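You operate a simulated robot arm through the tools that you are given. There is no shell and no other tool. Be economical: measure what you need, move in short steps, check, and stop when the job is done.

You are at the controls of a simulated two-armed robot. One attempt, no reset.

TASK
Put the white wax ring from the top of the board stand on the top of the parts bench. Take the nozzle from the top of the board stand and leave it on top of the empty cartridge. Fetch the white filter and set it on the top of the cooling stand. Put the orange tag from the top of the packing table on the top of the fitting table and the grey tag on the orange wiper. Press the twist button three times. Take the roller on the top of the sample table and put it away on the top of the workbench. Open the left drawer of the test bench. Any order will do. Set down upright: nozzle.

Only the result counts: the job must be done as asked and must still hold three seconds after the hand-in. Knocking over, shifting, dropping, spilling or breaking anything else fails it.

THE ROBOT
Two 7-joint arms with two-finger parallel grippers on one trunk, on a base that drives. Base frame: it is fixed to the floor where the robot stands at the start and does not move with it; the origin is under the middle of the robot, x ahead of it, y to its left, z up. Readings come in cm, degrees, newtons and seconds.
The left shoulder is at the start at [-8.2, 11.9, 85.1], the right one opposite. With the tool pointing down near the work surface each hand reaches from about 18 to 60 cm from the robot's upright axis, wherever it stands, measured 20 degrees to its own side. Places, roughly: empty cartridge (5x5x9 cm) [90, -20, 80]; left drawer of the test bench [-140, -420, 80]; nozzle [100, 25, 75]; orange wiper (8x8x2 cm) [90, -210, 90]; roller (5x5x5 cm) [-130, -500, 90]; tag [75, -225, 75]; top of the cooling stand [70, -380, 80]; top of the fitting table [-160, 40, 80]; top of the parts bench [-160, -110, 90]; top of the workbench [-150, 200, 90]; twist button [-140, -350, 90]; wax ring [50, 0, 75]; white filter (7x7x5 cm) [70, -100, 90]. Payload 3.43 kg a hand.
The TCP of each hand is the grasp point between the finger pads, 3 cm short of the fingertips. In the tool frame z runs along the fingers and y along their closing line. The gripper opens to 9.4 cm. The fingers are 2.8 cm wide and 1 cm thick; the gripper's body (5 by 9.6 cm) begins 5.5 cm behind the TCP.
Orientation is that of the tool frame in the base frame, as a unit quaternion [w, x, y, z]. With the fingers straight down and closing along the base's y, the tool's x points along the base's -x, its y along +y and its z along -z.

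THE INTERFACE
- The arms move only by the tool servo_tool. It takes "left_moves", "right_moves" or both (then of equal length, played together; a hand with none holds still); each is a list of rows, each a list of 6 numbers: the shift along the base's x, y, z in cm, then the turn, a rotation vector about the base's x, y, z in degrees. In form: [[dx, dy, dz, wx, wy, wz], ...]. A call has 1 to 12 rows; each row is the pose to reach, as a shift and turn from the pose commanded when the call began. "left_grip" and "right_grip" are, for a hand that has rows, the finger opening in cm, from 0 to 9.4, set as the call begins (left out, the last holds). A row lasts 0.2 s, in which the tool goes at most 5 cm and 8.6 degrees; a call with a longer step from one row to the next is refused whole, and so is a gripper value outside its range. Where a pose cannot be reached the arm comes as near as it can. A force on the tool above 40 N (or 10 N above the force at the start of the call, whichever is more), or a blocked arm, ends the call early, and 0.2 s more pass. Each finger travels about 15.3 cm/s and halts on what it meets, pressing with about 32 N; the grip force reading is that of the motor and also rises with nothing between the fingers. The clock runs only during rows and for 0.2 s after the last one: add rows that repeat a pose to give the fingers time. It gives the time, the measured TCP pose, the force on the tool (base axes), the opening and the grip force at its end, in the units of the frame above (readings bear some noise), with the torque about the TCP (base axes, N m) and any sound that the robot's microphone picked up.
- Cameras (640 x 400 px; columns grow to the right, rows downward): "scene" is now at [3.25, -1.66, 156.15]; the picture's right is [-0.21, -0.98, 0.00], its down [-0.73, 0.16, -0.66] and it looks along [0.65, -0.14, -0.75] (base axes); focal length 279 px, centre (320, 200). "left" rides on the left gripper at [7.6, -1.4, -10.2] in its tool frame; the picture's right is [0.18, 0.98, 0.00], its down [-0.75, 0.14, -0.64] and it looks along [-0.63, 0.12, 0.77] (tool axes); focal length 243 px, centre (320, 200). "right" rides on the right gripper at [7.6, 1.4, -10.3] in its tool frame; the picture's right is [-0.18, 0.98, 0.00], its down [-0.75, -0.14, -0.64] and it looks along [-0.63, -0.12, 0.77] (tool axes); focal length 243 px, centre (320, 200). There is no depth. A picture from a camera that has moved, and an enlarged one, comes with that camera's place and axes in the base frame and with its lens.
- grab_frame(camera): a new picture of that camera. The clock stands still meanwhile.
- raise_lower(by): slides the trunk up (or, below 0, down) by that many cm; the arms and the scene camera ride with it, the base frame stays. It gives what a move gives, with no picture.
- base_move(legs): drives the robot by 1 to 6 legs, each [ahead, left, turn to the left] in cm, cm and degrees, along the robot's own axes; the way and the turn of a leg run together, so that a leg with both is an arc; at most 150 cm and 180 degrees a leg. The arms and the cameras ride along, it lands a little off, and it stops where it bumps. It gives what a move gives.
- turn_head(pan, tilt): turns the head with the scene camera to pan (to the left, within 143 degrees either way) and tilt (down, from -29 to 69), counted from straight ahead of the robot. It gives what a move gives.
- close_up(camera, box): a new picture of the part [left, top, right, bottom] of that camera's present view, enlarged. The clock stands still meanwhile.
- job_done(): hands the job in; it is judged then, once.

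Work in short steps. Places have to be worked out from the pictures, the camera data and where the tool is seen: move nearer, look again, correct. Check each grasp and each placing, and mend what went wrong. You have 207 turns and 190 pictures in all, those below and enlarged ones among them. Open the grippers and draw the arms clear of the work before you hand the job in, unless the task says otherwise.

The tools are called after "Request:" as name(argument=value, ...) on one line, values as JSON. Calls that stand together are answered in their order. servo_tool: Moves the arms, as the interface text tells. Its arguments: {"type":"object","properties":{"left_moves":{"type":"array","items":{"type":"array","items":{"type":"number"}}},"left_grip":{"type":"number"},"right_moves":{"type":"array","items":{"type":"array","items":{"type":"number"}}},"right_grip":{"type":"number"}},"required":[]} The other tools are called the same way: raise_lower (by) slides the trunk up or down; base_move (legs) drives the base; turn_head (pan, tilt) turns the head that bears the scene camera; grab_frame (camera) takes a picture; close_up (camera, box) takes an enlarged picture of a part of a camera's view; job_done () hands the job in.

At the start:

```text
t: 0.0
left_position: [35.12, 9.53, 105.28]
left_tcp_rot: [0.0, 0.0, 1.0, 0.001]
left_force: [0.1, -0.3, 0.1]
left_torque: [-0.03, 0.05, 0.03]
left_finger_gap: 9.4
left_grip_force: 0.0
right_position: [31.12, -18.7, 107.04]
right_tcp_rot: [0.0, -0.001, 1.0, 0.0]
right_force: [0.1, 0.4, -0.3]
right_torque: [-0.04, 0.01, 0.03]
right_finger_gap: 9.4
right_grip_force: 0.0
trunk travel left (down, up): [-27.5, 6.0]
robot x, y, heading: [-0.04, 0.02, -0.1]
head pan, tilt: [-12.2, 48.4]
```

scene: 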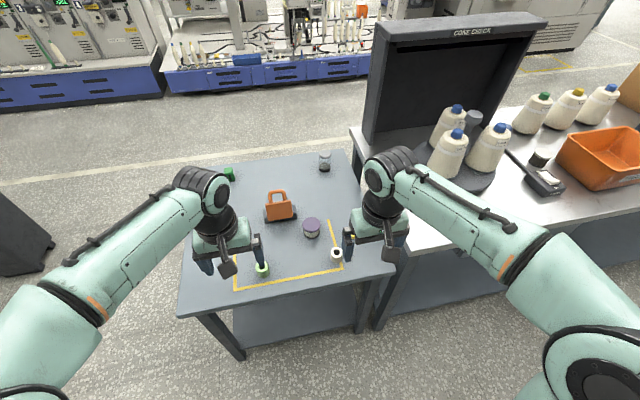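
right: 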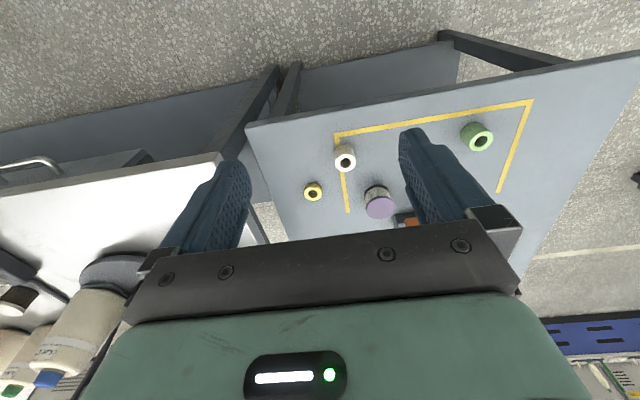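
left: 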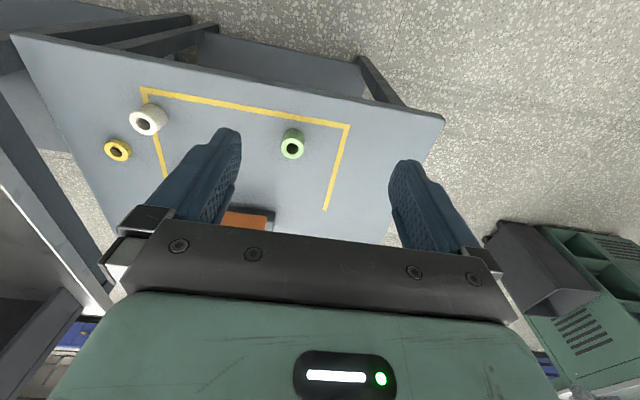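

I'll look closer at the board stand to identify the rings, nozzle and cartridge.

Request:
close_up(camera="scene", box=[180, 140, 400, 290])

Request:
close_up(camera="scene", box=[200, 145, 260, 190])

Request:
close_up(camera="scene", box=[295, 140, 355, 185])

```text
2.67 times, centred on (290, 215) of scene
camera zoom: at [3.25, -1.66, 156.15], right [-0.21, -0.98, 0.0], down [-0.73, 0.16, -0.66], along [0.65, -0.14, -0.75], focal length 743 px, centre (400, 160)
```

zoom: 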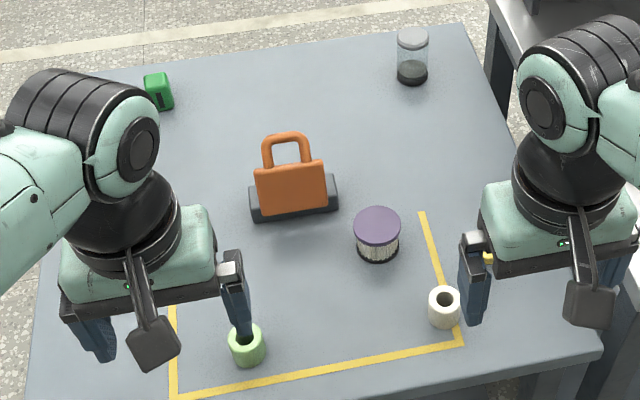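

```text
8.89 times, centred on (230, 168) of scene
camera zoom: at [3.25, -1.66, 156.15], right [-0.21, -0.98, 0.0], down [-0.73, 0.16, -0.66], along [0.65, -0.14, -0.75], focal length 2477 px, centre (1120, 489)
```

zoom: 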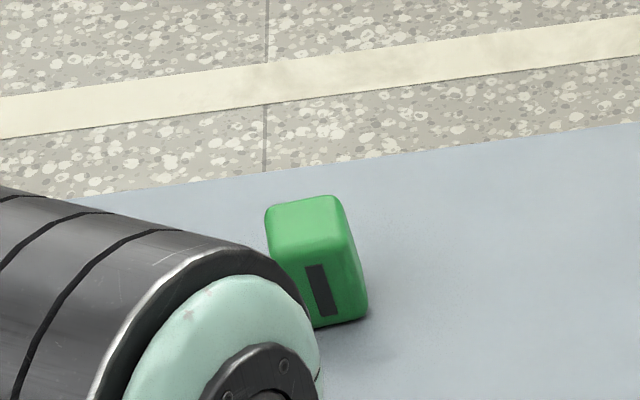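

```text
8.89 times, centred on (325, 162) of scene
camera zoom: at [3.25, -1.66, 156.15], right [-0.21, -0.98, 0.0], down [-0.73, 0.16, -0.66], along [0.65, -0.14, -0.75], focal length 2477 px, centre (276, 533)
```

zoom: 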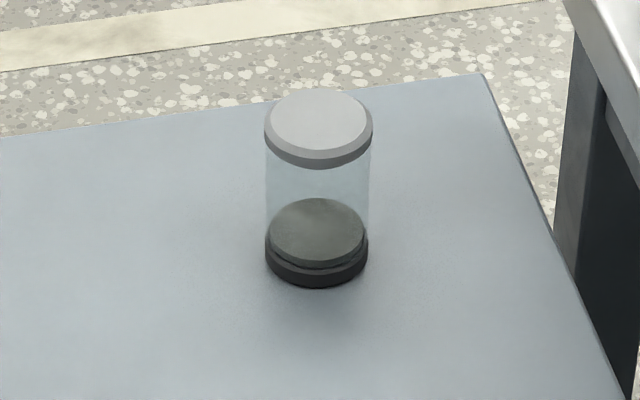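

White ring is at about [47.5,-16.4], top z≈77.5, by triangulating scene and left views. I move the right hand above it and look.

Request:
servo_tool(right_moves=[[3.3, 0.5, -3.4, 0, 0, 0], [6.6, 0.9, -6.8, 0, 0, 0], [9.9, 1.4, -10.2, 0, 0, 0], [13.2, 1.9, -13.6, 0, 0, 0], [16.4, 2.3, -17, 0, 0, 0], [16.4, 2.3, -17, 0, 0, 0]], right_grip=7)

Request:
grab_frame(camera="right")

Request:
grab_frame(camera="scene")

```text
t: 1.4
left_position: [35.02, 9.48, 105.46]
left_tcp_rot: [0.001, 0.0, 1.0, 0.0]
left_force: [0.1, -0.9, 0.6]
left_torque: [-0.01, -0.01, -0.04]
left_finger_gap: 9.41
left_grip_force: 0.0
right_position: [47.66, -16.48, 90.07]
right_tcp_rot: [0.001, 0.0, 1.0, 0.0]
right_force: [-0.5, -0.1, 0.4]
right_torque: [-0.03, -0.01, 0.01]
right_finger_gap: 7.01
right_grip_force: 0.2
trunk travel left (down, up): [-27.5, 6.0]
robot x, y, heading: [-0.04, 0.24, -0.3]
head pan, tilt: [-12.2, 48.4]
```

```text
183 pictures are left
camera right: at [40.11, -14.95, 100.38], right [0.18, 0.98, 0.0], down [0.75, -0.14, 0.64], along [0.63, -0.12, -0.77], focal length 243 px, centre (320, 200)
```

right: 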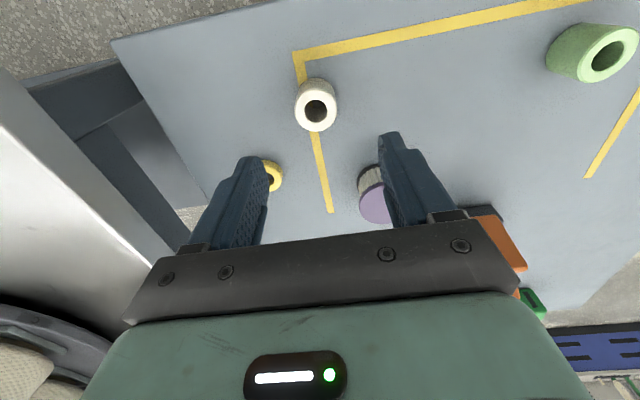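

```text
182 pictures are left
camera scene: at [3.18, -1.67, 156.15], right [-0.21, -0.98, 0.0], down [-0.73, 0.16, -0.66], along [0.65, -0.14, -0.75], focal length 279 px, centre (320, 200)
```

scene: 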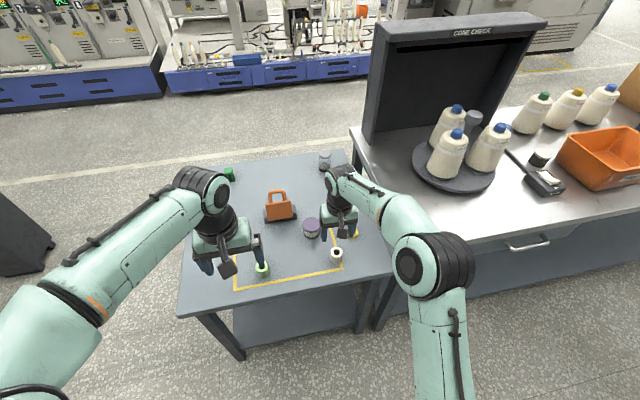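

Ring center estimate [48.0,-16.8]. Descend with slight correction, then close.

Request:
servo_tool(right_moves=[[0.3, -0.3, -4, 0, 0, 0], [0.3, -0.3, -8, 0, 0, 0], [0.3, -0.3, -10.5, 0, 0, 0], [0.3, -0.3, -11, 0, 0, 0]])

Request:
grab_frame(camera="right")

```text
t: 2.4
left_position: [35.0, 9.51, 105.3]
left_tcp_rot: [0.0, 0.0, 1.0, 0.0]
left_force: [0.8, -0.2, -0.1]
left_torque: [0.02, -0.03, 0.01]
left_finger_gap: 9.39
left_grip_force: 0.1
right_position: [48.06, -16.69, 78.78]
right_tcp_rot: [0.0, 0.0, 1.0, 0.0]
right_force: [0.3, 0.4, 0.2]
right_torque: [0.0, -0.01, -0.01]
right_finger_gap: 7.01
right_grip_force: 0.1
trunk travel left (down, up): [-27.5, 6.0]
robot x, y, heading: [-0.19, -0.14, 0.2]
head pan, tilt: [-12.2, 48.4]
```

```text
181 pictures are left
camera right: at [40.35, -15.15, 89.24], right [0.18, 0.98, 0.0], down [0.75, -0.14, 0.64], along [0.63, -0.12, -0.77], focal length 243 px, centre (320, 200)
```

right: 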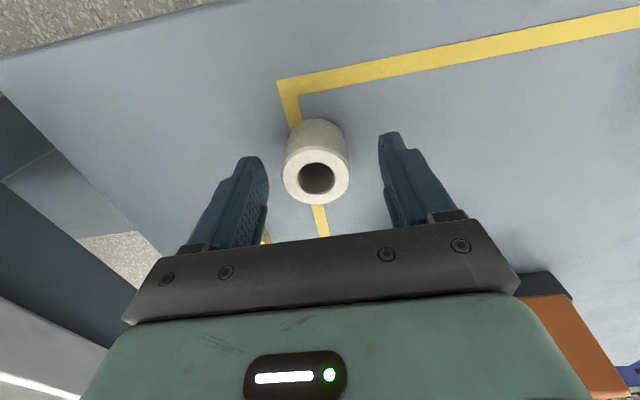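

The ring sits between the fingers. Close and lift.

Request:
servo_tool(right_moves=[[0, 0, 0, 0, 0, 0], [0, 0, 0, 0, 0, 0], [0, 0, 0, 0, 0, 0]], right_grip=2.5)

Request:
servo_tool(right_moves=[[0, 0, 3, 0, 0, 0], [0, 0, 7, 0, 0, 0], [-4, 0, 10, 0, 0, 0], [-8, 0, 13, 0, 0, 0], [-12, 0, 16, 0, 0, 0], [-16, 0, 19, 0, 0, 0], [-18, 0, 20, 0, 0, 0]])

Request:
grab_frame(camera="right")

```text
t: 3.2
left_position: [35.09, 9.56, 105.26]
left_tcp_rot: [0.001, 0.001, 1.0, 0.0]
left_force: [-0.5, 0.1, 0.2]
left_torque: [0.02, -0.01, 0.0]
left_finger_gap: 9.44
left_grip_force: 0.0
right_position: [47.99, -16.68, 78.92]
right_tcp_rot: [0.0, 0.0, 1.0, 0.0]
right_force: [0.5, 1.1, -0.5]
right_torque: [-0.02, 0.01, 0.02]
right_finger_gap: 3.84
right_grip_force: 32.1
trunk travel left (down, up): [-27.5, 6.0]
robot x, y, heading: [0.04, 0.02, -0.2]
head pan, tilt: [-12.2, 48.4]
```

```text
t: 4.8
left_position: [35.02, 9.57, 105.25]
left_tcp_rot: [0.0, -0.001, 1.0, 0.0]
left_force: [0.3, -0.8, -0.1]
left_torque: [0.03, 0.03, 0.02]
left_finger_gap: 9.39
left_grip_force: 0.0
right_position: [29.96, -16.35, 99.0]
right_tcp_rot: [-0.001, 0.0, 1.0, 0.0]
right_force: [1.2, -0.3, -0.1]
right_torque: [-0.04, -0.02, 0.01]
right_finger_gap: 2.49
right_grip_force: 0.1
trunk travel left (down, up): [-27.5, 6.0]
robot x, y, heading: [0.08, -0.19, -0.1]
head pan, tilt: [-12.2, 48.4]
```

```text
180 pictures are left
camera right: at [22.18, -14.89, 109.25], right [0.18, 0.98, 0.0], down [0.75, -0.14, 0.64], along [0.63, -0.12, -0.77], focal length 243 px, centre (320, 200)
```

right: 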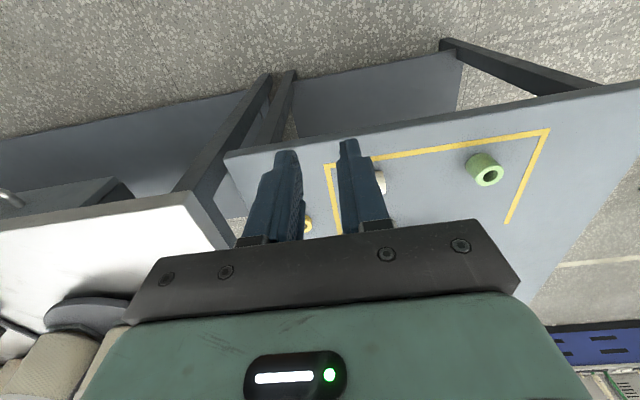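

The ring slipped out (gap 2.5). See where it is now.

Request:
close_up(camera="scene", box=[280, 200, 400, 280])

Request:
grab_frame(camera="left")

```text
5.00 times, centred on (340, 240) of scene
camera zoom: at [3.24, -1.67, 156.15], right [-0.21, -0.98, 0.0], down [-0.73, 0.16, -0.66], along [0.65, -0.14, -0.75], focal length 1393 px, centre (220, 0)
```

zoom: 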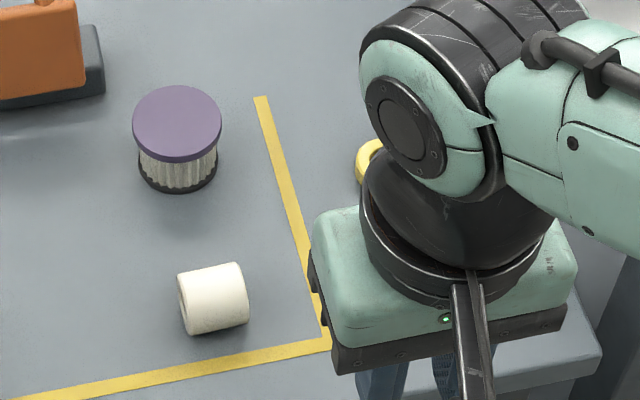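

```text
178 pictures are left
camera left: at [27.45, 8.19, 115.64], right [-0.18, 0.98, 0.0], down [0.75, 0.14, 0.64], along [0.63, 0.12, -0.77], focal length 243 px, centre (320, 200)
```

left: 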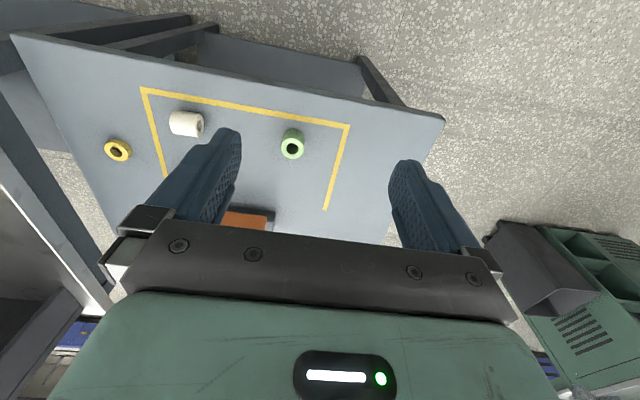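

The ring tipped onto its side at about [47.2,-10.4], axis about along y. I'll regrasp on its flat ends, slower. First hover.

Request:
servo_tool(right_moves=[[4.3, 1.5, -2.2, 0, 0, 0], [8.6, 3, -4.5, 0, 0, 0], [12.9, 4.5, -6, 0, 0, 0], [17.2, 6, -7, 0, 0, 0], [17.2, 6, -11, 0, 0, 0], [17.2, 6, -11, 0, 0, 0]], right_grip=7)

Request:
grab_frame(camera="right")

```text
refused: row 1 steps farther than a row can; nothing moved
```

```text
177 pictures are left
camera right: at [22.18, -14.89, 109.25], right [0.18, 0.98, 0.0], down [0.75, -0.14, 0.64], along [0.63, -0.12, -0.77], focal length 243 px, centre (320, 200)
```

right: 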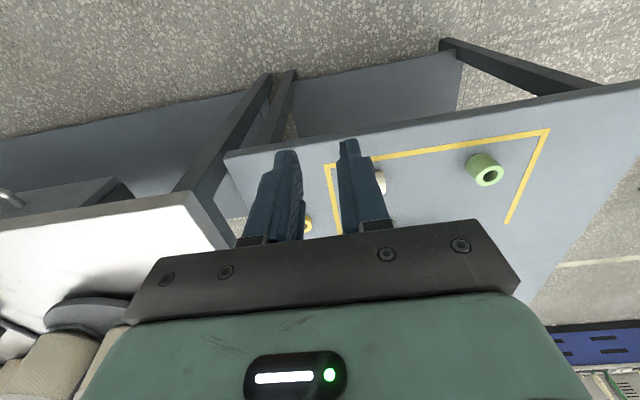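

A step was too long; same move with shorter steps.

Request:
servo_tool(right_moves=[[4.3, 1.5, -1, 0, 0, 0], [8.6, 3, -2, 0, 0, 0], [12.9, 4.5, -3, 0, 0, 0], [17.2, 6, -4, 0, 0, 0], [17.2, 6, -8.5, 0, 0, 0], [17.2, 6, -11, 0, 0, 0], [17.2, 6, -11, 0, 0, 0]], right_grip=7)

Request:
grab_frame(camera="right")

```text
t: 6.4
left_position: [35.02, 9.55, 105.28]
left_tcp_rot: [0.0, 0.001, 1.0, 0.001]
left_force: [-0.3, 0.3, 0.3]
left_torque: [-0.01, 0.0, 0.0]
left_finger_gap: 9.42
left_grip_force: 0.1
right_position: [47.2, -10.83, 87.93]
right_tcp_rot: [0.001, 0.0, 1.0, 0.0]
right_force: [-0.3, 0.7, -0.5]
right_torque: [0.02, -0.01, -0.03]
right_finger_gap: 7.02
right_grip_force: 0.1
trunk travel left (down, up): [-27.5, 6.0]
robot x, y, heading: [0.55, 0.05, 0.1]
head pan, tilt: [-12.2, 48.4]
```

```text
176 pictures are left
camera right: at [39.6, -9.22, 98.24], right [0.18, 0.98, 0.0], down [0.75, -0.14, 0.64], along [0.63, -0.12, -0.77], focal length 243 px, centre (320, 200)
```

right: 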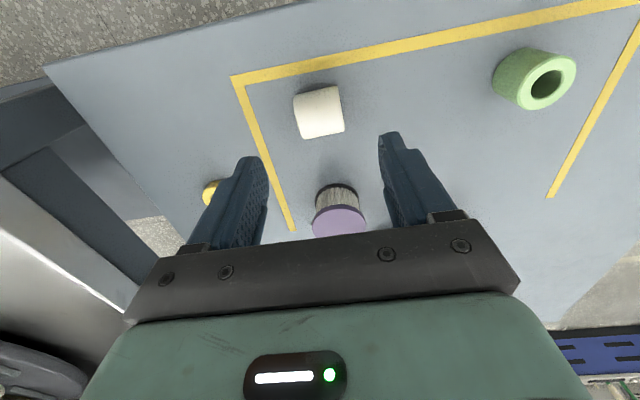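

Ring centre [47.1,-10.75], aligned. Descend and close gently, then raise slowly while watching the gap.

Request:
servo_tool(right_moves=[[0, 0, -4, 0, 0, 0], [0, 0, -8, 0, 0, 0], [0, 0, -9, 0, 0, 0], [0, 0, -9.6, 0, 0, 0]])

Request:
servo_tool(right_moves=[[0, 0, 0, 0, 0, 0], [0, 0, 0, 0, 0, 0], [0, 0, 0, 0, 0, 0], [0, 0, 0, 0, 0, 0]], right_grip=0)

Request:
grab_frame(camera="right")

Request:
servo_tool(right_moves=[[0, 0, 0.3, 0, 0, 0], [0, 0, 0.7, 0, 0, 0], [0, 0, 1.2, 0, 0, 0], [0, 0, 1.6, 0, 0, 0], [0, 0, 1.8, 0, 0, 0], [0, 0, 1.8, 0, 0, 0]])

Request:
grab_frame(camera="right")

```text
t: 7.4
left_position: [35.16, 9.47, 105.29]
left_tcp_rot: [0.0, 0.0, 1.0, 0.0]
left_force: [0.6, 0.8, 0.6]
left_torque: [0.03, 0.03, -0.05]
left_finger_gap: 9.38
left_grip_force: 0.0
right_position: [47.19, -10.73, 78.38]
right_tcp_rot: [0.0, 0.001, 1.0, 0.0]
right_force: [-0.1, -1.1, 0.4]
right_torque: [0.01, 0.0, -0.04]
right_finger_gap: 7.0
right_grip_force: 0.1
trunk travel left (down, up): [-27.5, 6.0]
robot x, y, heading: [-0.16, -0.11, -0.1]
head pan, tilt: [-12.2, 48.4]
```

```text
t: 8.4
left_position: [35.12, 9.48, 105.4]
left_tcp_rot: [0.0, 0.0, 1.0, -0.001]
left_force: [0.2, 0.3, 0.6]
left_torque: [0.01, 0.01, 0.02]
left_finger_gap: 9.42
left_grip_force: 0.1
right_position: [47.08, -10.58, 78.34]
right_tcp_rot: [0.0, 0.0, 1.0, 0.0]
right_force: [0.7, 0.9, -1.0]
right_torque: [0.03, 0.03, 0.0]
right_finger_gap: 3.93
right_grip_force: 32.0
trunk travel left (down, up): [-27.5, 6.0]
robot x, y, heading: [0.11, -0.01, -0.1]
head pan, tilt: [-12.2, 48.4]
```

```text
175 pictures are left
camera right: at [39.48, -9.13, 88.73], right [0.18, 0.98, 0.0], down [0.75, -0.14, 0.64], along [0.63, -0.12, -0.77], focal length 243 px, centre (320, 200)
```

right: 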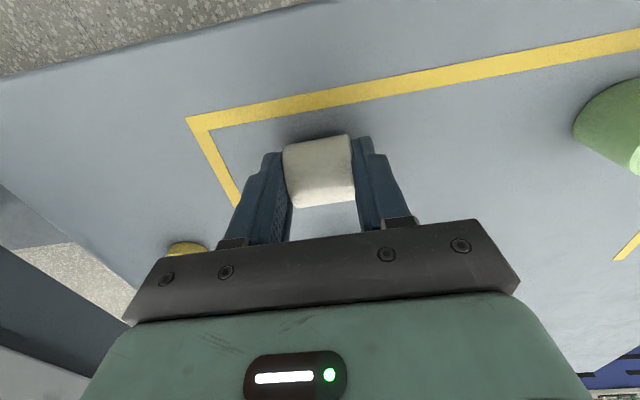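

```text
t: 9.8
left_position: [34.95, 9.4, 105.25]
left_tcp_rot: [0.0, 0.0, 1.0, 0.0]
left_force: [0.0, 0.4, -0.7]
left_torque: [0.03, 0.01, -0.02]
left_finger_gap: 9.39
left_grip_force: 0.0
right_position: [47.07, -10.72, 80.27]
right_tcp_rot: [0.001, 0.0, 1.0, 0.0]
right_force: [-0.5, -0.2, -0.4]
right_torque: [-0.02, 0.0, 0.01]
right_finger_gap: 3.94
right_grip_force: 32.0
trunk travel left (down, up): [-27.5, 6.0]
robot x, y, heading: [-0.22, 0.23, 0.2]
head pan, tilt: [-12.2, 48.4]
```

```text
174 pictures are left
camera right: at [39.48, -9.11, 90.58], right [0.18, 0.98, 0.0], down [0.75, -0.14, 0.64], along [0.63, -0.12, -0.77], focal length 243 px, centre (320, 200)
```

right: 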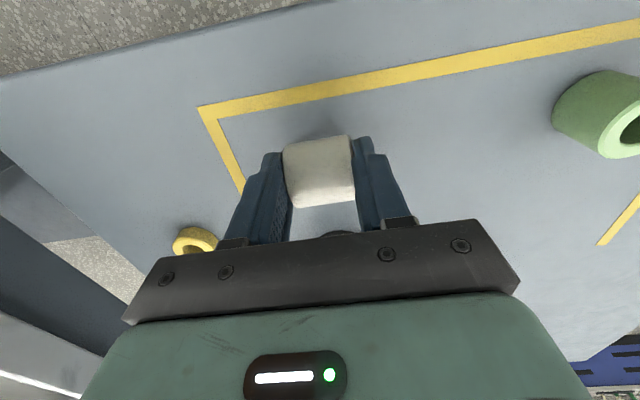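

Held with gap 3.94 and no creep. Raise slowly and draw back.

Request:
servo_tool(right_moves=[[0, 0, 1, 0, 0, 0], [0, 0, 2.2, 0, 0, 0], [0, 0, 3.6, 0, 0, 0], [0, 0, 5, 0, 0, 0], [0, 0, 6.5, 0, 0, 0], [0, 0, 8, 0, 0, 0], [0, 0, 9.5, 0, 0, 0], [0, 0, 11, 0, 0, 0], [-1, 0, 12.5, 0, 0, 0], [-2.2, 0, 14, 0, 0, 0], [-3.6, 0, 15, 0, 0, 0], [-5, 0, 15.5, 0, 0, 0]])

Request:
servo_tool(right_moves=[[-1.5, -0.5, 0, 0, 0, 0], [-3, -1, 0, 0, 0, 0], [-4.5, -1.5, 0, 0, 0, 0], [-6, -2, 0, 0, 0, 0], [-7.5, -2.5, 0, 0, 0, 0], [-9, -3, 0, 0, 0, 0], [-10, -3.5, 0, 0, 0, 0], [-11, -4, 0, 0, 0, 0], [-12, -4, 0, 0, 0, 0]])

Request:
turn_head(pan=-143, tilt=30)

Request:
grab_frame(camera="scene")

Request:
grab_frame(camera="right")

```text
t: 12.4
left_position: [34.97, 9.42, 105.3]
left_tcp_rot: [0.0, 0.0, 1.0, 0.0]
left_force: [0.6, 0.5, 0.1]
left_torque: [-0.03, -0.01, 0.0]
left_finger_gap: 9.41
left_grip_force: 0.1
right_position: [42.13, -10.61, 95.87]
right_tcp_rot: [0.0, 0.001, 1.0, 0.0]
right_force: [0.0, -0.3, -0.2]
right_torque: [0.0, -0.01, 0.03]
right_finger_gap: 3.96
right_grip_force: 32.1
trunk travel left (down, up): [-27.5, 6.0]
robot x, y, heading: [0.15, -0.0, -0.0]
head pan, tilt: [-12.2, 48.4]
```

```text
t: 14.4
left_position: [35.14, 9.5, 105.34]
left_tcp_rot: [0.0, -0.001, 1.0, 0.001]
left_force: [-0.1, -0.4, -0.2]
left_torque: [0.03, -0.01, -0.02]
left_finger_gap: 9.4
left_grip_force: 0.0
right_position: [30.05, -14.58, 95.85]
right_tcp_rot: [0.0, 0.001, 1.0, 0.0]
right_force: [-1.0, 0.0, -0.2]
right_torque: [-0.01, 0.0, 0.0]
right_finger_gap: 3.96
right_grip_force: 31.6
trunk travel left (down, up): [-27.5, 6.0]
robot x, y, heading: [0.07, -0.09, 0.1]
head pan, tilt: [-12.2, 48.4]
```

```text
t: 16.5
left_position: [35.03, 9.49, 105.35]
left_tcp_rot: [-0.001, 0.001, 1.0, 0.0]
left_force: [-0.4, -0.2, -0.9]
left_torque: [0.0, 0.0, -0.03]
left_finger_gap: 9.4
left_grip_force: 0.1
right_position: [30.2, -14.6, 95.81]
right_tcp_rot: [0.0, 0.0, 1.0, -0.001]
right_force: [0.6, 0.1, 0.0]
right_torque: [0.02, 0.02, 0.02]
right_finger_gap: 3.93
right_grip_force: 32.1
trunk travel left (down, up): [-27.5, 6.0]
robot x, y, heading: [-0.18, -0.18, 0.1]
head pan, tilt: [-143.0, 30.0]
```

```text
173 pictures are left
camera scene: at [-11.64, -5.45, 158.88], right [-0.6, 0.8, 0.0], down [0.4, 0.3, -0.87], along [-0.69, -0.52, -0.5], focal length 279 px, centre (320, 200)
```

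scene: 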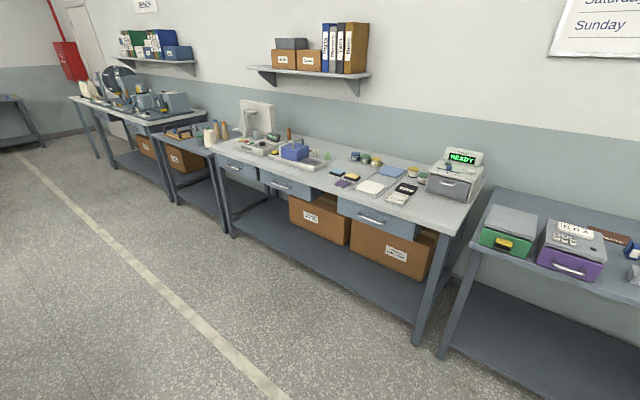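

```text
172 pictures are left
camera right: at [22.47, -13.12, 106.14], right [0.18, 0.98, 0.0], down [0.75, -0.14, 0.64], along [0.63, -0.12, -0.77], focal length 243 px, centre (320, 200)
```

right: 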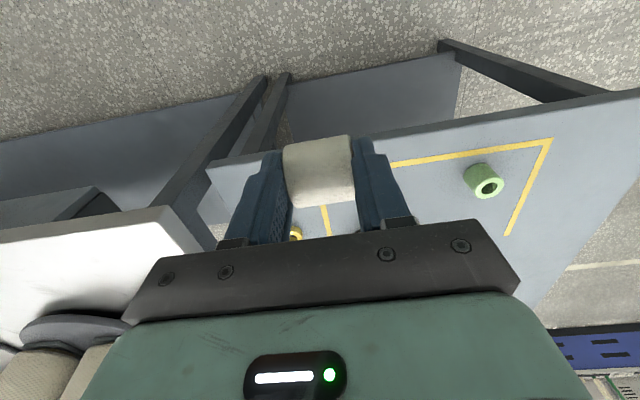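

Ring held firmly. Back off, turn around and slide toward the parts bench (behind, at y≈-110).

Request:
base_move(legs=[[-40, 0, 0], [0, 0, 90], [0, 0, 90]])

Request:
turn_head(pan=30, tilt=35)

Request:
grab_frame(camera="scene")

Request:
grab_frame(camera="right")

```text
t: 26.6
left_position: [-74.62, -9.21, 105.23]
left_tcp_rot: [0.001, 1.0, -0.002, 0.0]
left_force: [0.2, -0.9, 0.2]
left_torque: [0.01, -0.03, 0.02]
left_finger_gap: 9.41
left_grip_force: 0.0
right_position: [-69.28, 14.83, 95.8]
right_tcp_rot: [0.001, 1.0, -0.001, 0.0]
right_force: [0.4, -0.5, -1.2]
right_torque: [-0.01, -0.02, -0.03]
right_finger_gap: 3.95
right_grip_force: 31.9
trunk travel left (down, up): [-27.5, 6.0]
robot x, y, heading: [-39.48, 0.29, 180.1]
head pan, tilt: [-143.0, 30.0]
```

```text
t: 29.2
left_position: [-74.59, -9.34, 105.29]
left_tcp_rot: [0.001, 1.0, -0.003, 0.001]
left_force: [0.7, 0.3, -0.2]
left_torque: [-0.02, 0.01, 0.04]
left_finger_gap: 9.39
left_grip_force: 0.1
right_position: [-69.49, 14.94, 95.88]
right_tcp_rot: [0.0, 1.0, -0.002, 0.001]
right_force: [0.7, -0.7, -0.5]
right_torque: [0.01, -0.02, 0.01]
right_finger_gap: 3.95
right_grip_force: 32.0
trunk travel left (down, up): [-27.5, 6.0]
robot x, y, heading: [-39.1, 0.12, 179.8]
head pan, tilt: [30.0, 35.0]
```

```text
171 pictures are left
camera scene: at [-42.73, -4.26, 158.1], right [-0.5, 0.87, 0.0], down [0.5, 0.28, -0.82], along [-0.71, -0.41, -0.57], focal length 279 px, centre (320, 200)
```

scene: 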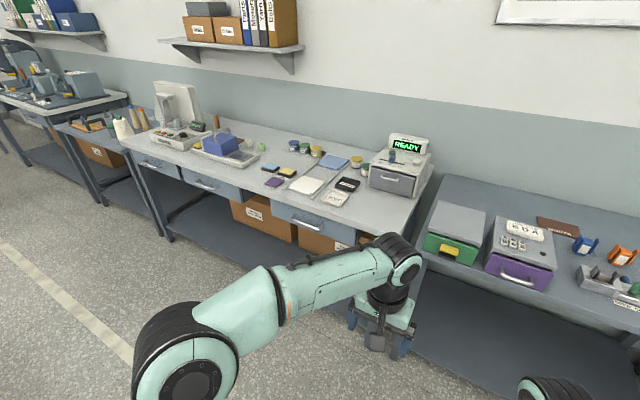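

```text
170 pictures are left
camera right: at [-61.82, 13.47, 106.14], right [-0.19, -0.98, 0.0], down [-0.75, 0.14, 0.64], along [-0.63, 0.12, -0.77], focal length 243 px, centre (320, 200)
```

right: 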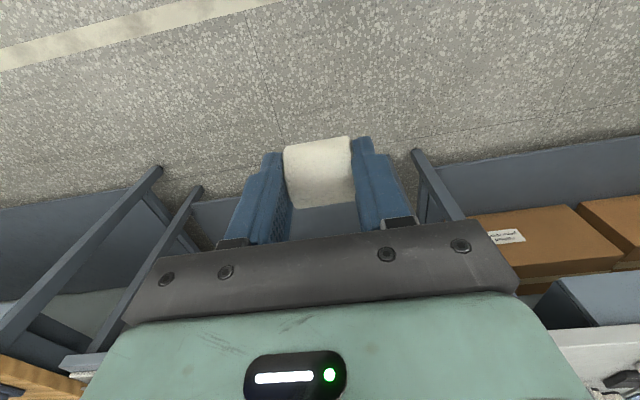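

Clear spot near the right front end of the parts bench, around [-136,-33]. Raise the hand, then drive closer.

Request:
servo_tool(right_moves=[[0, 0, 1, 0, 0, 0], [0, 0, 2.5, 0, 0, 0], [0, 0, 4, 0, 0, 0], [0, 0, 5.5, 0, 0, 0], [0, 0, 7, 0, 0, 0], [0, 0, 8, 0, 0, 0]])

Request:
base_move(legs=[[0, 48, 0], [40, 0, 0]])

Request:
turn_head(pan=-5, tilt=45)

Request:
grab_frame(camera="scene")

Request:
grab_frame(camera="right")

```text
t: 30.6
left_position: [-74.57, -9.19, 105.23]
left_tcp_rot: [0.0, 1.0, -0.003, 0.001]
left_force: [-0.5, 0.3, 0.3]
left_torque: [0.0, 0.02, 0.02]
left_finger_gap: 9.41
left_grip_force: 0.0
right_position: [-69.41, 15.02, 103.97]
right_tcp_rot: [0.0, 1.0, -0.002, 0.0]
right_force: [0.3, 0.2, 0.2]
right_torque: [0.0, -0.02, 0.01]
right_finger_gap: 3.95
right_grip_force: 32.1
trunk travel left (down, up): [-27.5, 6.0]
robot x, y, heading: [-39.3, 0.22, 179.8]
head pan, tilt: [30.0, 35.0]
```

```text
t: 37.5
left_position: [-115.68, -56.33, 105.24]
left_tcp_rot: [0.0, 1.0, -0.004, 0.0]
left_force: [1.0, -0.2, 0.5]
left_torque: [0.01, -0.02, 0.01]
left_finger_gap: 9.39
left_grip_force: 0.1
right_position: [-110.22, -32.24, 103.84]
right_tcp_rot: [0.0, 1.0, -0.004, -0.001]
right_force: [-0.2, 0.0, -0.8]
right_torque: [-0.02, 0.01, 0.01]
right_finger_gap: 3.94
right_grip_force: 32.4
trunk travel left (down, up): [-27.5, 6.0]
robot x, y, heading: [-80.77, -47.09, 179.6]
head pan, tilt: [30.0, 35.0]
```

```text
t: 38.5
left_position: [-115.67, -56.36, 105.4]
left_tcp_rot: [0.0, 1.0, -0.004, 0.0]
left_force: [0.8, 0.0, -0.5]
left_torque: [0.01, -0.04, -0.02]
left_finger_gap: 9.37
left_grip_force: 0.1
right_position: [-110.41, -32.24, 103.83]
right_tcp_rot: [0.0, 1.0, -0.004, 0.0]
right_force: [0.4, 0.1, -0.3]
right_torque: [0.02, -0.02, 0.0]
right_finger_gap: 3.98
right_grip_force: 31.9
trunk travel left (down, up): [-27.5, 6.0]
robot x, y, heading: [-80.03, -47.02, 179.5]
head pan, tilt: [-5.0, 45.0]
```

```text
169 pictures are left
camera scene: at [-84.16, -46.37, 156.62], right [0.09, 1.0, 0.0], down [0.7, -0.07, -0.71], along [-0.7, 0.07, -0.71], focal length 279 px, centre (320, 200)
```

scene: 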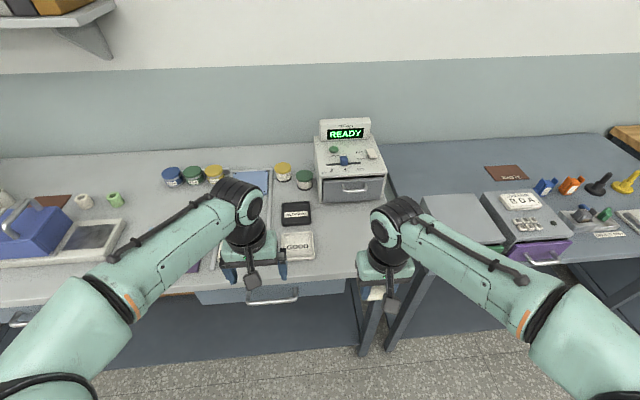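

```text
168 pictures are left
camera right: at [-102.72, -33.61, 114.18], right [-0.19, -0.98, 0.0], down [-0.75, 0.15, 0.64], along [-0.63, 0.12, -0.77], focal length 243 px, centre (320, 200)
```

right: 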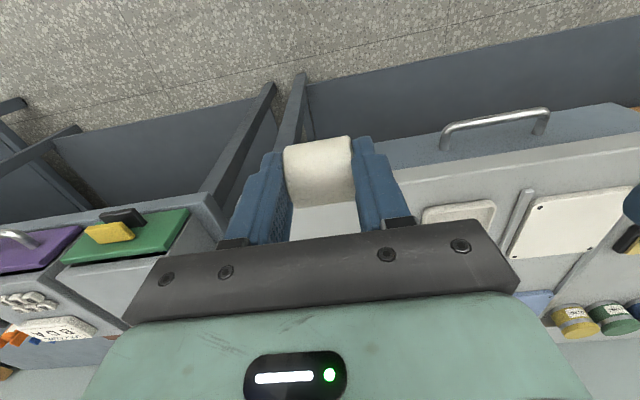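

Target spot [-137,-34]. Drive 6 cm nearer, then extend over it slowly.

Request:
base_move(legs=[[6, 0, 0]])

Request:
servo_tool(right_moves=[[-1, 0, 0, 0, 0, 0], [-3, 0, 0, 0, 0, 0], [-5, -0.5, 0, 0, 0, 0], [-7, -1, 0, 0, 0, 0], [-9, -1, 0, 0, 0, 0], [-11, -1.5, 0, 0, 0, 0], [-13, -1.5, 0, 0, 0, 0], [-15, -1.7, 0, 0, 0, 0], [-17, -1.7, 0, 0, 0, 0], [-19, -1.7, 0, 0, 0, 0], [-20, -1.7, 0, 0, 0, 0], [-20.5, -1.7, -1, 0, 0, 0]])

Request:
servo_tool(right_moves=[[0, 0, -2, 0, 0, 0], [0, 0, -4, 0, 0, 0], [0, 0, -6, 0, 0, 0], [0, 0, -7, 0, 0, 0], [0, 0, -7, 0, 0, 0]])

Request:
grab_frame(camera="right")

Request:
grab_frame(camera="scene")

```text
t: 39.5
left_position: [-121.68, -56.29, 105.34]
left_tcp_rot: [-0.001, 1.0, -0.005, 0.0]
left_force: [0.0, 0.2, 0.1]
left_torque: [0.01, -0.02, 0.0]
left_finger_gap: 9.38
left_grip_force: 0.1
right_position: [-116.39, -32.06, 103.74]
right_tcp_rot: [0.0, 1.0, -0.004, 0.001]
right_force: [-0.3, -0.2, -0.3]
right_torque: [-0.01, 0.0, 0.0]
right_finger_gap: 3.94
right_grip_force: 32.0
trunk travel left (down, up): [-27.5, 6.0]
robot x, y, heading: [-86.67, -47.06, 179.4]
head pan, tilt: [-5.0, 45.0]
```

```text
t: 42.0
left_position: [-121.61, -56.39, 105.35]
left_tcp_rot: [0.0, 1.0, -0.004, 0.0]
left_force: [0.5, 0.6, 0.1]
left_torque: [0.0, -0.02, -0.01]
left_finger_gap: 9.39
left_grip_force: 0.0
right_position: [-137.01, -33.83, 102.86]
right_tcp_rot: [0.0, 1.0, -0.004, 0.0]
right_force: [-0.7, -0.2, 0.4]
right_torque: [-0.02, 0.03, 0.0]
right_finger_gap: 3.95
right_grip_force: 32.1
trunk travel left (down, up): [-27.5, 6.0]
robot x, y, heading: [-86.43, -47.14, 179.5]
head pan, tilt: [-5.0, 45.0]
```

```text
t: 43.2
left_position: [-121.52, -56.26, 105.31]
left_tcp_rot: [0.0, 1.0, -0.005, -0.001]
left_force: [-0.2, -0.3, -0.2]
left_torque: [0.0, 0.0, 0.02]
left_finger_gap: 9.39
left_grip_force: 0.0
right_position: [-136.92, -33.84, 95.81]
right_tcp_rot: [0.0, 1.0, -0.004, 0.0]
right_force: [-0.5, -0.2, -0.7]
right_torque: [-0.03, -0.01, 0.0]
right_finger_gap: 3.96
right_grip_force: 31.7
trunk travel left (down, up): [-27.5, 6.0]
robot x, y, heading: [-86.4, -47.18, 179.4]
head pan, tilt: [-5.0, 45.0]
```

```text
167 pictures are left
camera right: at [-129.24, -35.29, 106.17], right [-0.19, -0.98, 0.0], down [-0.75, 0.15, 0.64], along [-0.63, 0.12, -0.77], focal length 243 px, centre (320, 200)
```

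right: 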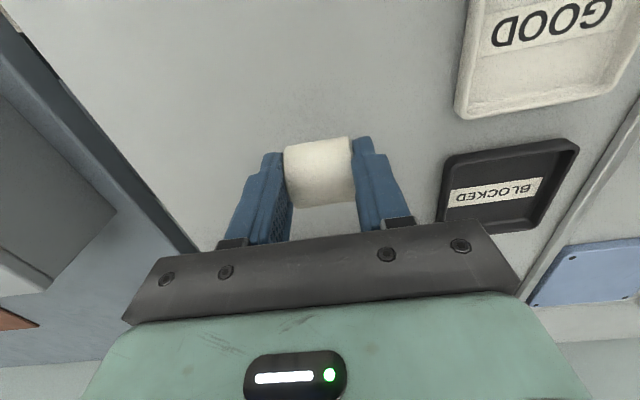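

```text
166 pictures are left
camera scene: at [-90.18, -46.31, 156.62], right [0.1, 1.0, 0.0], down [0.7, -0.07, -0.71], along [-0.7, 0.07, -0.71], focal length 279 px, centre (320, 200)
```

scene: 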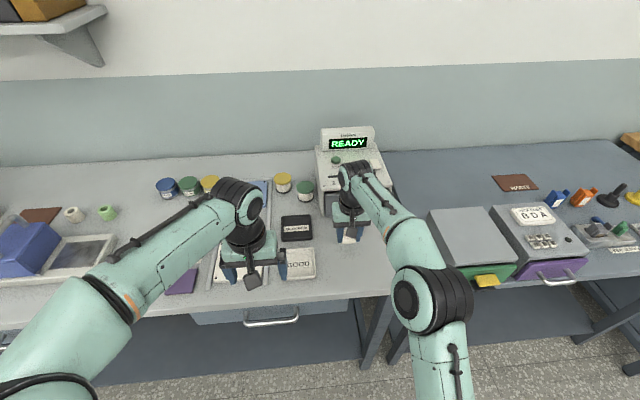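

Spot is clear. Lower in small steps, watching force.

Request:
servo_tool(right_moves=[[0, 0, -0.6, 0, 0, 0], [0, 0, -1.2, 0, 0, 0], [0, 0, -1.7, 0, 0, 0], [0, 0, -2, 0, 0, 0]])

Request:
servo_tool(right_moves=[[0, 0, -0.2, 0, 0, 0], [0, 0, -0.4, 0, 0, 0]])

Request:
grab_frame(camera="right")

```text
t: 44.2
left_position: [-121.63, -56.2, 105.23]
left_tcp_rot: [0.001, 1.0, -0.004, -0.001]
left_force: [0.1, -0.1, -0.2]
left_torque: [-0.03, 0.01, 0.02]
left_finger_gap: 9.41
left_grip_force: 0.1
right_position: [-136.74, -33.93, 93.93]
right_tcp_rot: [0.0, 1.0, -0.004, 0.0]
right_force: [-0.5, -0.3, -0.4]
right_torque: [0.02, -0.01, -0.02]
right_finger_gap: 3.94
right_grip_force: 31.7
trunk travel left (down, up): [-27.5, 6.0]
robot x, y, heading: [-86.75, -46.92, 179.6]
head pan, tilt: [-5.0, 45.0]
```

```text
t: 44.9
left_position: [-121.59, -56.19, 105.29]
left_tcp_rot: [0.0, 1.0, -0.005, 0.0]
left_force: [0.2, -0.3, 0.0]
left_torque: [0.01, 0.03, -0.02]
left_finger_gap: 9.4
left_grip_force: 0.0
right_position: [-136.84, -33.88, 93.62]
right_tcp_rot: [-0.001, 1.0, -0.004, 0.0]
right_force: [-0.3, 0.7, -0.1]
right_torque: [-0.01, -0.01, 0.03]
right_finger_gap: 3.93
right_grip_force: 32.0
trunk travel left (down, up): [-27.5, 6.0]
robot x, y, heading: [-86.51, -47.02, 179.5]
head pan, tilt: [-5.0, 45.0]
```

```text
165 pictures are left
camera right: at [-129.21, -35.26, 103.78], right [-0.19, -0.98, 0.0], down [-0.75, 0.15, 0.64], along [-0.63, 0.12, -0.77], focal length 243 px, centre (320, 200)
```

right: 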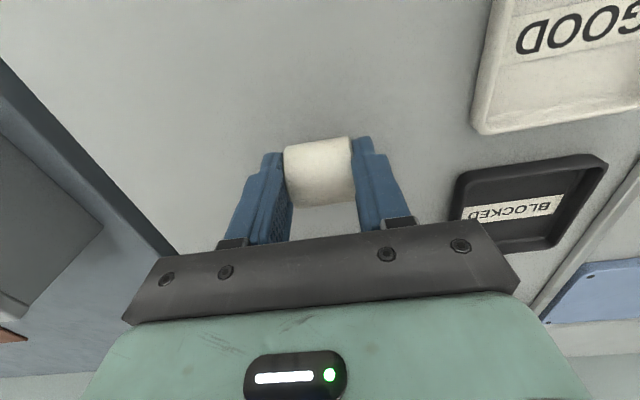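

No contact yet; continue.

Request:
servo_tool(right_moves=[[0, 0, -0.3, 0, 0, 0], [0, 0, -0.5, 0, 0, 0]])

Request:
servo_tool(right_moves=[[0, 0, -0.3, 0, 0, 0], [0, 0, -0.5, 0, 0, 0]])

```text
t: 45.5
left_position: [-121.64, -56.3, 105.3]
left_tcp_rot: [0.0, 1.0, -0.005, 0.0]
left_force: [0.2, 0.6, 0.3]
left_torque: [0.0, 0.01, 0.0]
left_finger_gap: 9.42
left_grip_force: 0.2
right_position: [-136.83, -33.86, 92.98]
right_tcp_rot: [-0.001, 1.0, -0.004, 0.0]
right_force: [-0.8, -0.1, 0.6]
right_torque: [0.0, -0.02, 0.0]
right_finger_gap: 3.96
right_grip_force: 32.2
trunk travel left (down, up): [-27.5, 6.0]
robot x, y, heading: [-86.38, -47.07, 179.7]
head pan, tilt: [-5.0, 45.0]
```

```text
t: 46.0
left_position: [-121.54, -56.25, 105.27]
left_tcp_rot: [0.0, 1.0, -0.004, 0.0]
left_force: [0.0, 0.1, 0.4]
left_torque: [0.0, -0.01, 0.04]
left_finger_gap: 9.37
left_grip_force: 0.1
right_position: [-136.96, -33.79, 92.42]
right_tcp_rot: [0.0, 1.0, -0.004, -0.001]
right_force: [0.0, 0.5, -1.0]
right_torque: [0.04, 0.03, 0.0]
right_finger_gap: 3.96
right_grip_force: 32.1
trunk travel left (down, up): [-27.5, 6.0]
robot x, y, heading: [-86.6, -47.26, 179.8]
head pan, tilt: [-5.0, 45.0]
```

Still free; continue.

Request:
servo_tool(right_moves=[[0, 0, -0.3, 0, 0, 0], [0, 0, -0.6, 0, 0, 0]])

Request:
servo_tool(right_moves=[[0, 0, -0.3, 0, 0, 0], [0, 0, -0.5, 0, 0, 0]])

Request:
close_up(camera="right", box=[220, 100, 420, 225])

```text
t: 46.6
left_position: [-121.4, -56.24, 105.43]
left_tcp_rot: [0.0, 1.0, -0.004, 0.0]
left_force: [-0.5, 0.7, 0.4]
left_torque: [0.01, 0.02, 0.0]
left_finger_gap: 9.39
left_grip_force: 0.1
right_position: [-136.73, -33.9, 92.43]
right_tcp_rot: [0.001, 1.0, -0.005, -0.004]
right_force: [1.8, 1.3, 27.8]
right_torque: [0.27, 0.12, 0.0]
right_finger_gap: 3.96
right_grip_force: 31.9
trunk travel left (down, up): [-27.5, 6.0]
robot x, y, heading: [-86.47, -47.16, 179.5]
head pan, tilt: [-5.0, 45.0]
```

```text
t: 47.1
left_position: [-121.54, -56.22, 105.29]
left_tcp_rot: [0.0, 1.0, -0.004, -0.001]
left_force: [-0.3, 0.4, -0.6]
left_torque: [0.0, -0.01, 0.02]
left_finger_gap: 9.39
left_grip_force: 0.0
right_position: [-137.08, -33.81, 92.33]
right_tcp_rot: [0.002, 1.0, -0.004, -0.008]
right_force: [4.1, 0.0, 13.5]
right_torque: [0.15, -0.12, -0.06]
right_finger_gap: 3.99
right_grip_force: 31.4
trunk travel left (down, up): [-27.5, 6.0]
robot x, y, heading: [-86.56, -47.18, 179.6]
head pan, tilt: [-5.0, 45.0]
stopped in row 2 (right hand): the force on the tool passed its limit at 42 N (the readings are from after the stop); the commanded pose is now the measured one
```

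```text
3.20 times, centred on (320, 162) of right
camera zoom: at [-129.27, -35.25, 102.58], right [-0.19, -0.98, 0.01], down [-0.74, 0.15, 0.65], along [-0.64, 0.12, -0.76], focal length 776 px, centre (320, 320)
```

zoom: 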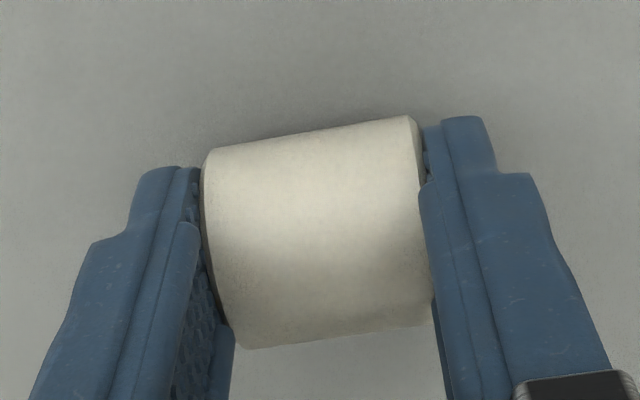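

Contact on the bench. Open slowly and rise.

Request:
servo_tool(right_moves=[[0, 0, 0.1, 0, 0, 0], [0, 0, 0.1, 0, 0, 0], [0, 0, 0.1, 0, 0, 0]], right_grip=5.6)

Request:
servo_tool(right_moves=[[0, 0, 1.5, 0, 0, 0], [0, 0, 4, 0, 0, 0], [0, 0, 7, 0, 0, 0], [0, 0, 11, 0, 0, 0], [4, 0, 13, 0, 0, 0], [8, 0, 15, 0, 0, 0]])

Request:
grab_frame(camera="right")

Request:
grab_frame(camera="scene")

```text
t: 47.9
left_position: [-121.56, -56.27, 105.27]
left_tcp_rot: [0.001, 1.0, -0.004, 0.0]
left_force: [0.2, -0.2, 0.1]
left_torque: [-0.04, -0.01, 0.02]
left_finger_gap: 9.4
left_grip_force: 0.1
right_position: [-137.19, -33.7, 92.23]
right_tcp_rot: [0.001, 1.0, -0.005, -0.005]
right_force: [0.9, -0.1, -0.7]
right_torque: [-0.03, -0.02, -0.03]
right_finger_gap: 5.61
right_grip_force: 0.1
trunk travel left (down, up): [-27.5, 6.0]
robot x, y, heading: [-86.23, -46.79, 179.6]
head pan, tilt: [-5.0, 45.0]
```

```text
t: 49.3
left_position: [-121.55, -56.21, 105.37]
left_tcp_rot: [0.0, 1.0, -0.004, -0.001]
left_force: [0.1, 1.0, -0.4]
left_torque: [-0.01, 0.01, -0.03]
left_finger_gap: 9.41
left_grip_force: 0.0
right_position: [-128.78, -33.8, 107.17]
right_tcp_rot: [0.0, 1.0, -0.004, -0.005]
right_force: [0.4, -0.3, -1.0]
right_torque: [0.0, 0.01, 0.01]
right_finger_gap: 5.61
right_grip_force: 0.0
trunk travel left (down, up): [-27.5, 6.0]
robot x, y, heading: [-86.22, -47.28, 179.5]
head pan, tilt: [-5.0, 45.0]
```

```text
163 pictures are left
camera right: at [-121.1, -35.21, 117.4], right [-0.19, -0.98, 0.0], down [-0.75, 0.15, 0.65], along [-0.64, 0.12, -0.76], focal length 243 px, centre (320, 200)
```

right: 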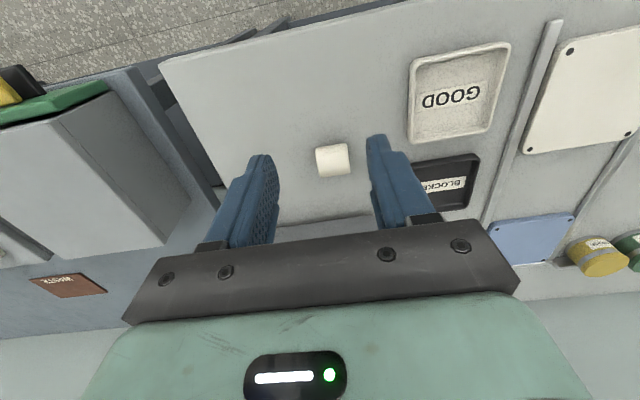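

```text
162 pictures are left
camera scene: at [-90.08, -46.29, 156.62], right [0.1, 1.0, 0.0], down [0.7, -0.07, -0.71], along [-0.7, 0.07, -0.71], focal length 279 px, centre (320, 200)
```

scene: 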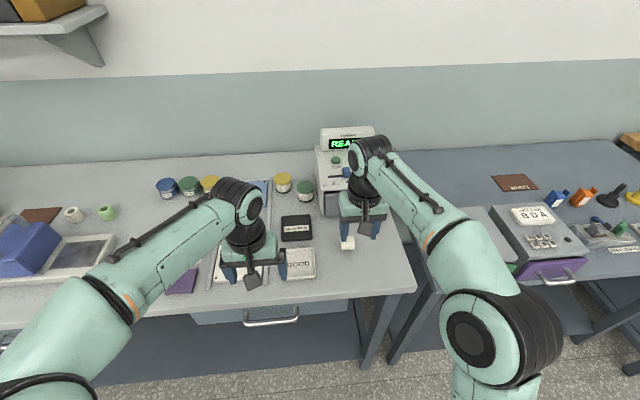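

Wax ring placed. Now go around the board stand's left side to reach the nozzle/cartridge from its far side. Retract the hand first, then drive.

Request:
servo_tool(right_moves=[[5, 0, 0, 0, 0, 0], [10, 0, 0, 0, 0, 0], [13, 0, 0, 0, 0, 0]])

Request:
base_move(legs=[[-46, 0, 0], [0, -122, 0], [0, 0, -90], [0, 0, -90]])

Request:
turn_head(pan=0, tilt=30)

Request:
grab_frame(camera="scene")

```text
t: 50.1
left_position: [-121.54, -56.26, 105.3]
left_tcp_rot: [0.0, 1.0, -0.005, 0.0]
left_force: [0.8, -0.4, 0.1]
left_torque: [-0.01, 0.02, -0.02]
left_finger_gap: 9.38
left_grip_force: 0.2
right_position: [-116.06, -33.78, 107.24]
right_tcp_rot: [0.0, 1.0, -0.004, -0.006]
right_force: [0.7, 0.3, -0.8]
right_torque: [0.02, 0.01, -0.02]
right_finger_gap: 5.6
right_grip_force: 0.0
trunk travel left (down, up): [-27.5, 6.0]
robot x, y, heading: [-86.15, -46.96, 179.4]
head pan, tilt: [-5.0, 45.0]
```

```text
t: 71.0
left_position: [-5.4, 83.35, 105.4]
left_tcp_rot: [0.0, -0.007, 1.0, -0.001]
left_force: [0.2, 0.1, 0.2]
left_torque: [-0.04, 0.01, -0.01]
left_finger_gap: 9.39
left_grip_force: 0.0
right_position: [-10.39, 60.78, 107.29]
right_tcp_rot: [0.006, -0.007, 1.0, 0.0]
right_force: [0.4, 0.5, 1.0]
right_torque: [0.0, 0.03, 0.02]
right_finger_gap: 5.61
right_grip_force: 0.0
trunk travel left (down, up): [-27.5, 6.0]
robot x, y, heading: [-40.66, 73.28, 1.0]
head pan, tilt: [-5.0, 45.0]
```

```text
t: 71.7
left_position: [-5.37, 83.29, 105.24]
left_tcp_rot: [0.0, -0.007, 1.0, 0.0]
left_force: [0.2, -0.1, 0.2]
left_torque: [-0.04, 0.0, 0.01]
left_finger_gap: 9.42
left_grip_force: 0.0
right_position: [-10.38, 60.75, 107.21]
right_tcp_rot: [0.004, -0.008, 1.0, 0.002]
right_force: [-1.1, 0.9, -0.8]
right_torque: [0.0, -0.02, 0.02]
right_finger_gap: 5.61
right_grip_force: 0.1
trunk travel left (down, up): [-27.5, 6.0]
robot x, y, heading: [-40.21, 73.36, 0.8]
head pan, tilt: [0.0, 30.0]
```

```text
161 pictures are left
camera scene: at [-35.68, 73.33, 158.88], right [0.02, -1.0, 0.0], down [-0.5, -0.01, -0.87], along [0.87, 0.01, -0.5], focal length 279 px, centre (320, 200)
```

scene: 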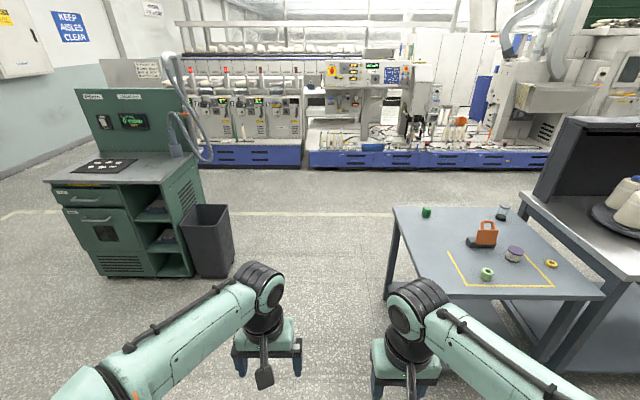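

Zoom on the board stand to identify the nozzle.

Request:
close_up(camera="scene", box=[390, 190, 550, 290])

Request:
close_up(camera="scene", box=[405, 195, 449, 223])

```text
4.00 times, centred on (470, 240) of scene
camera zoom: at [-35.68, 73.33, 158.88], right [0.02, -1.0, 0.0], down [-0.5, -0.01, -0.87], along [0.87, 0.01, -0.5], focal length 1114 px, centre (-280, 40)
```

zoom: 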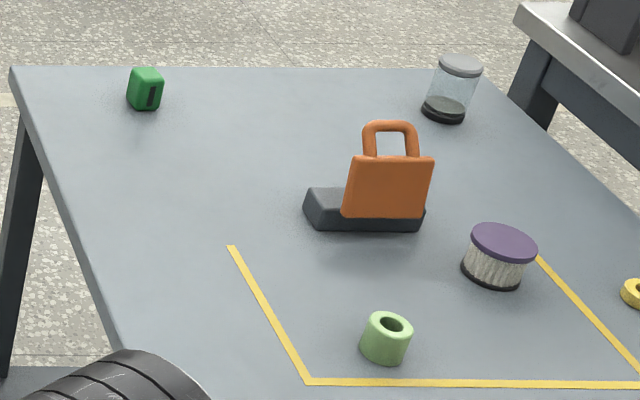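

```text
14.29 times, centred on (427, 209) of scene
camera zoom: at [-35.68, 73.33, 158.88], right [0.02, -1.0, 0.0], down [-0.5, -0.01, -0.87], along [0.87, 0.01, -0.5], focal length 3980 px, centre (-1209, 71)
```

zoom: 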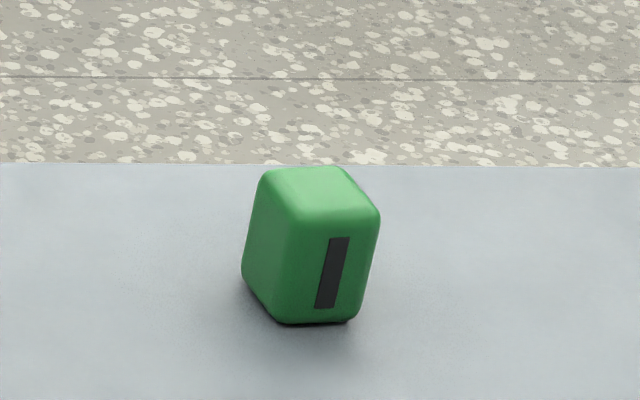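

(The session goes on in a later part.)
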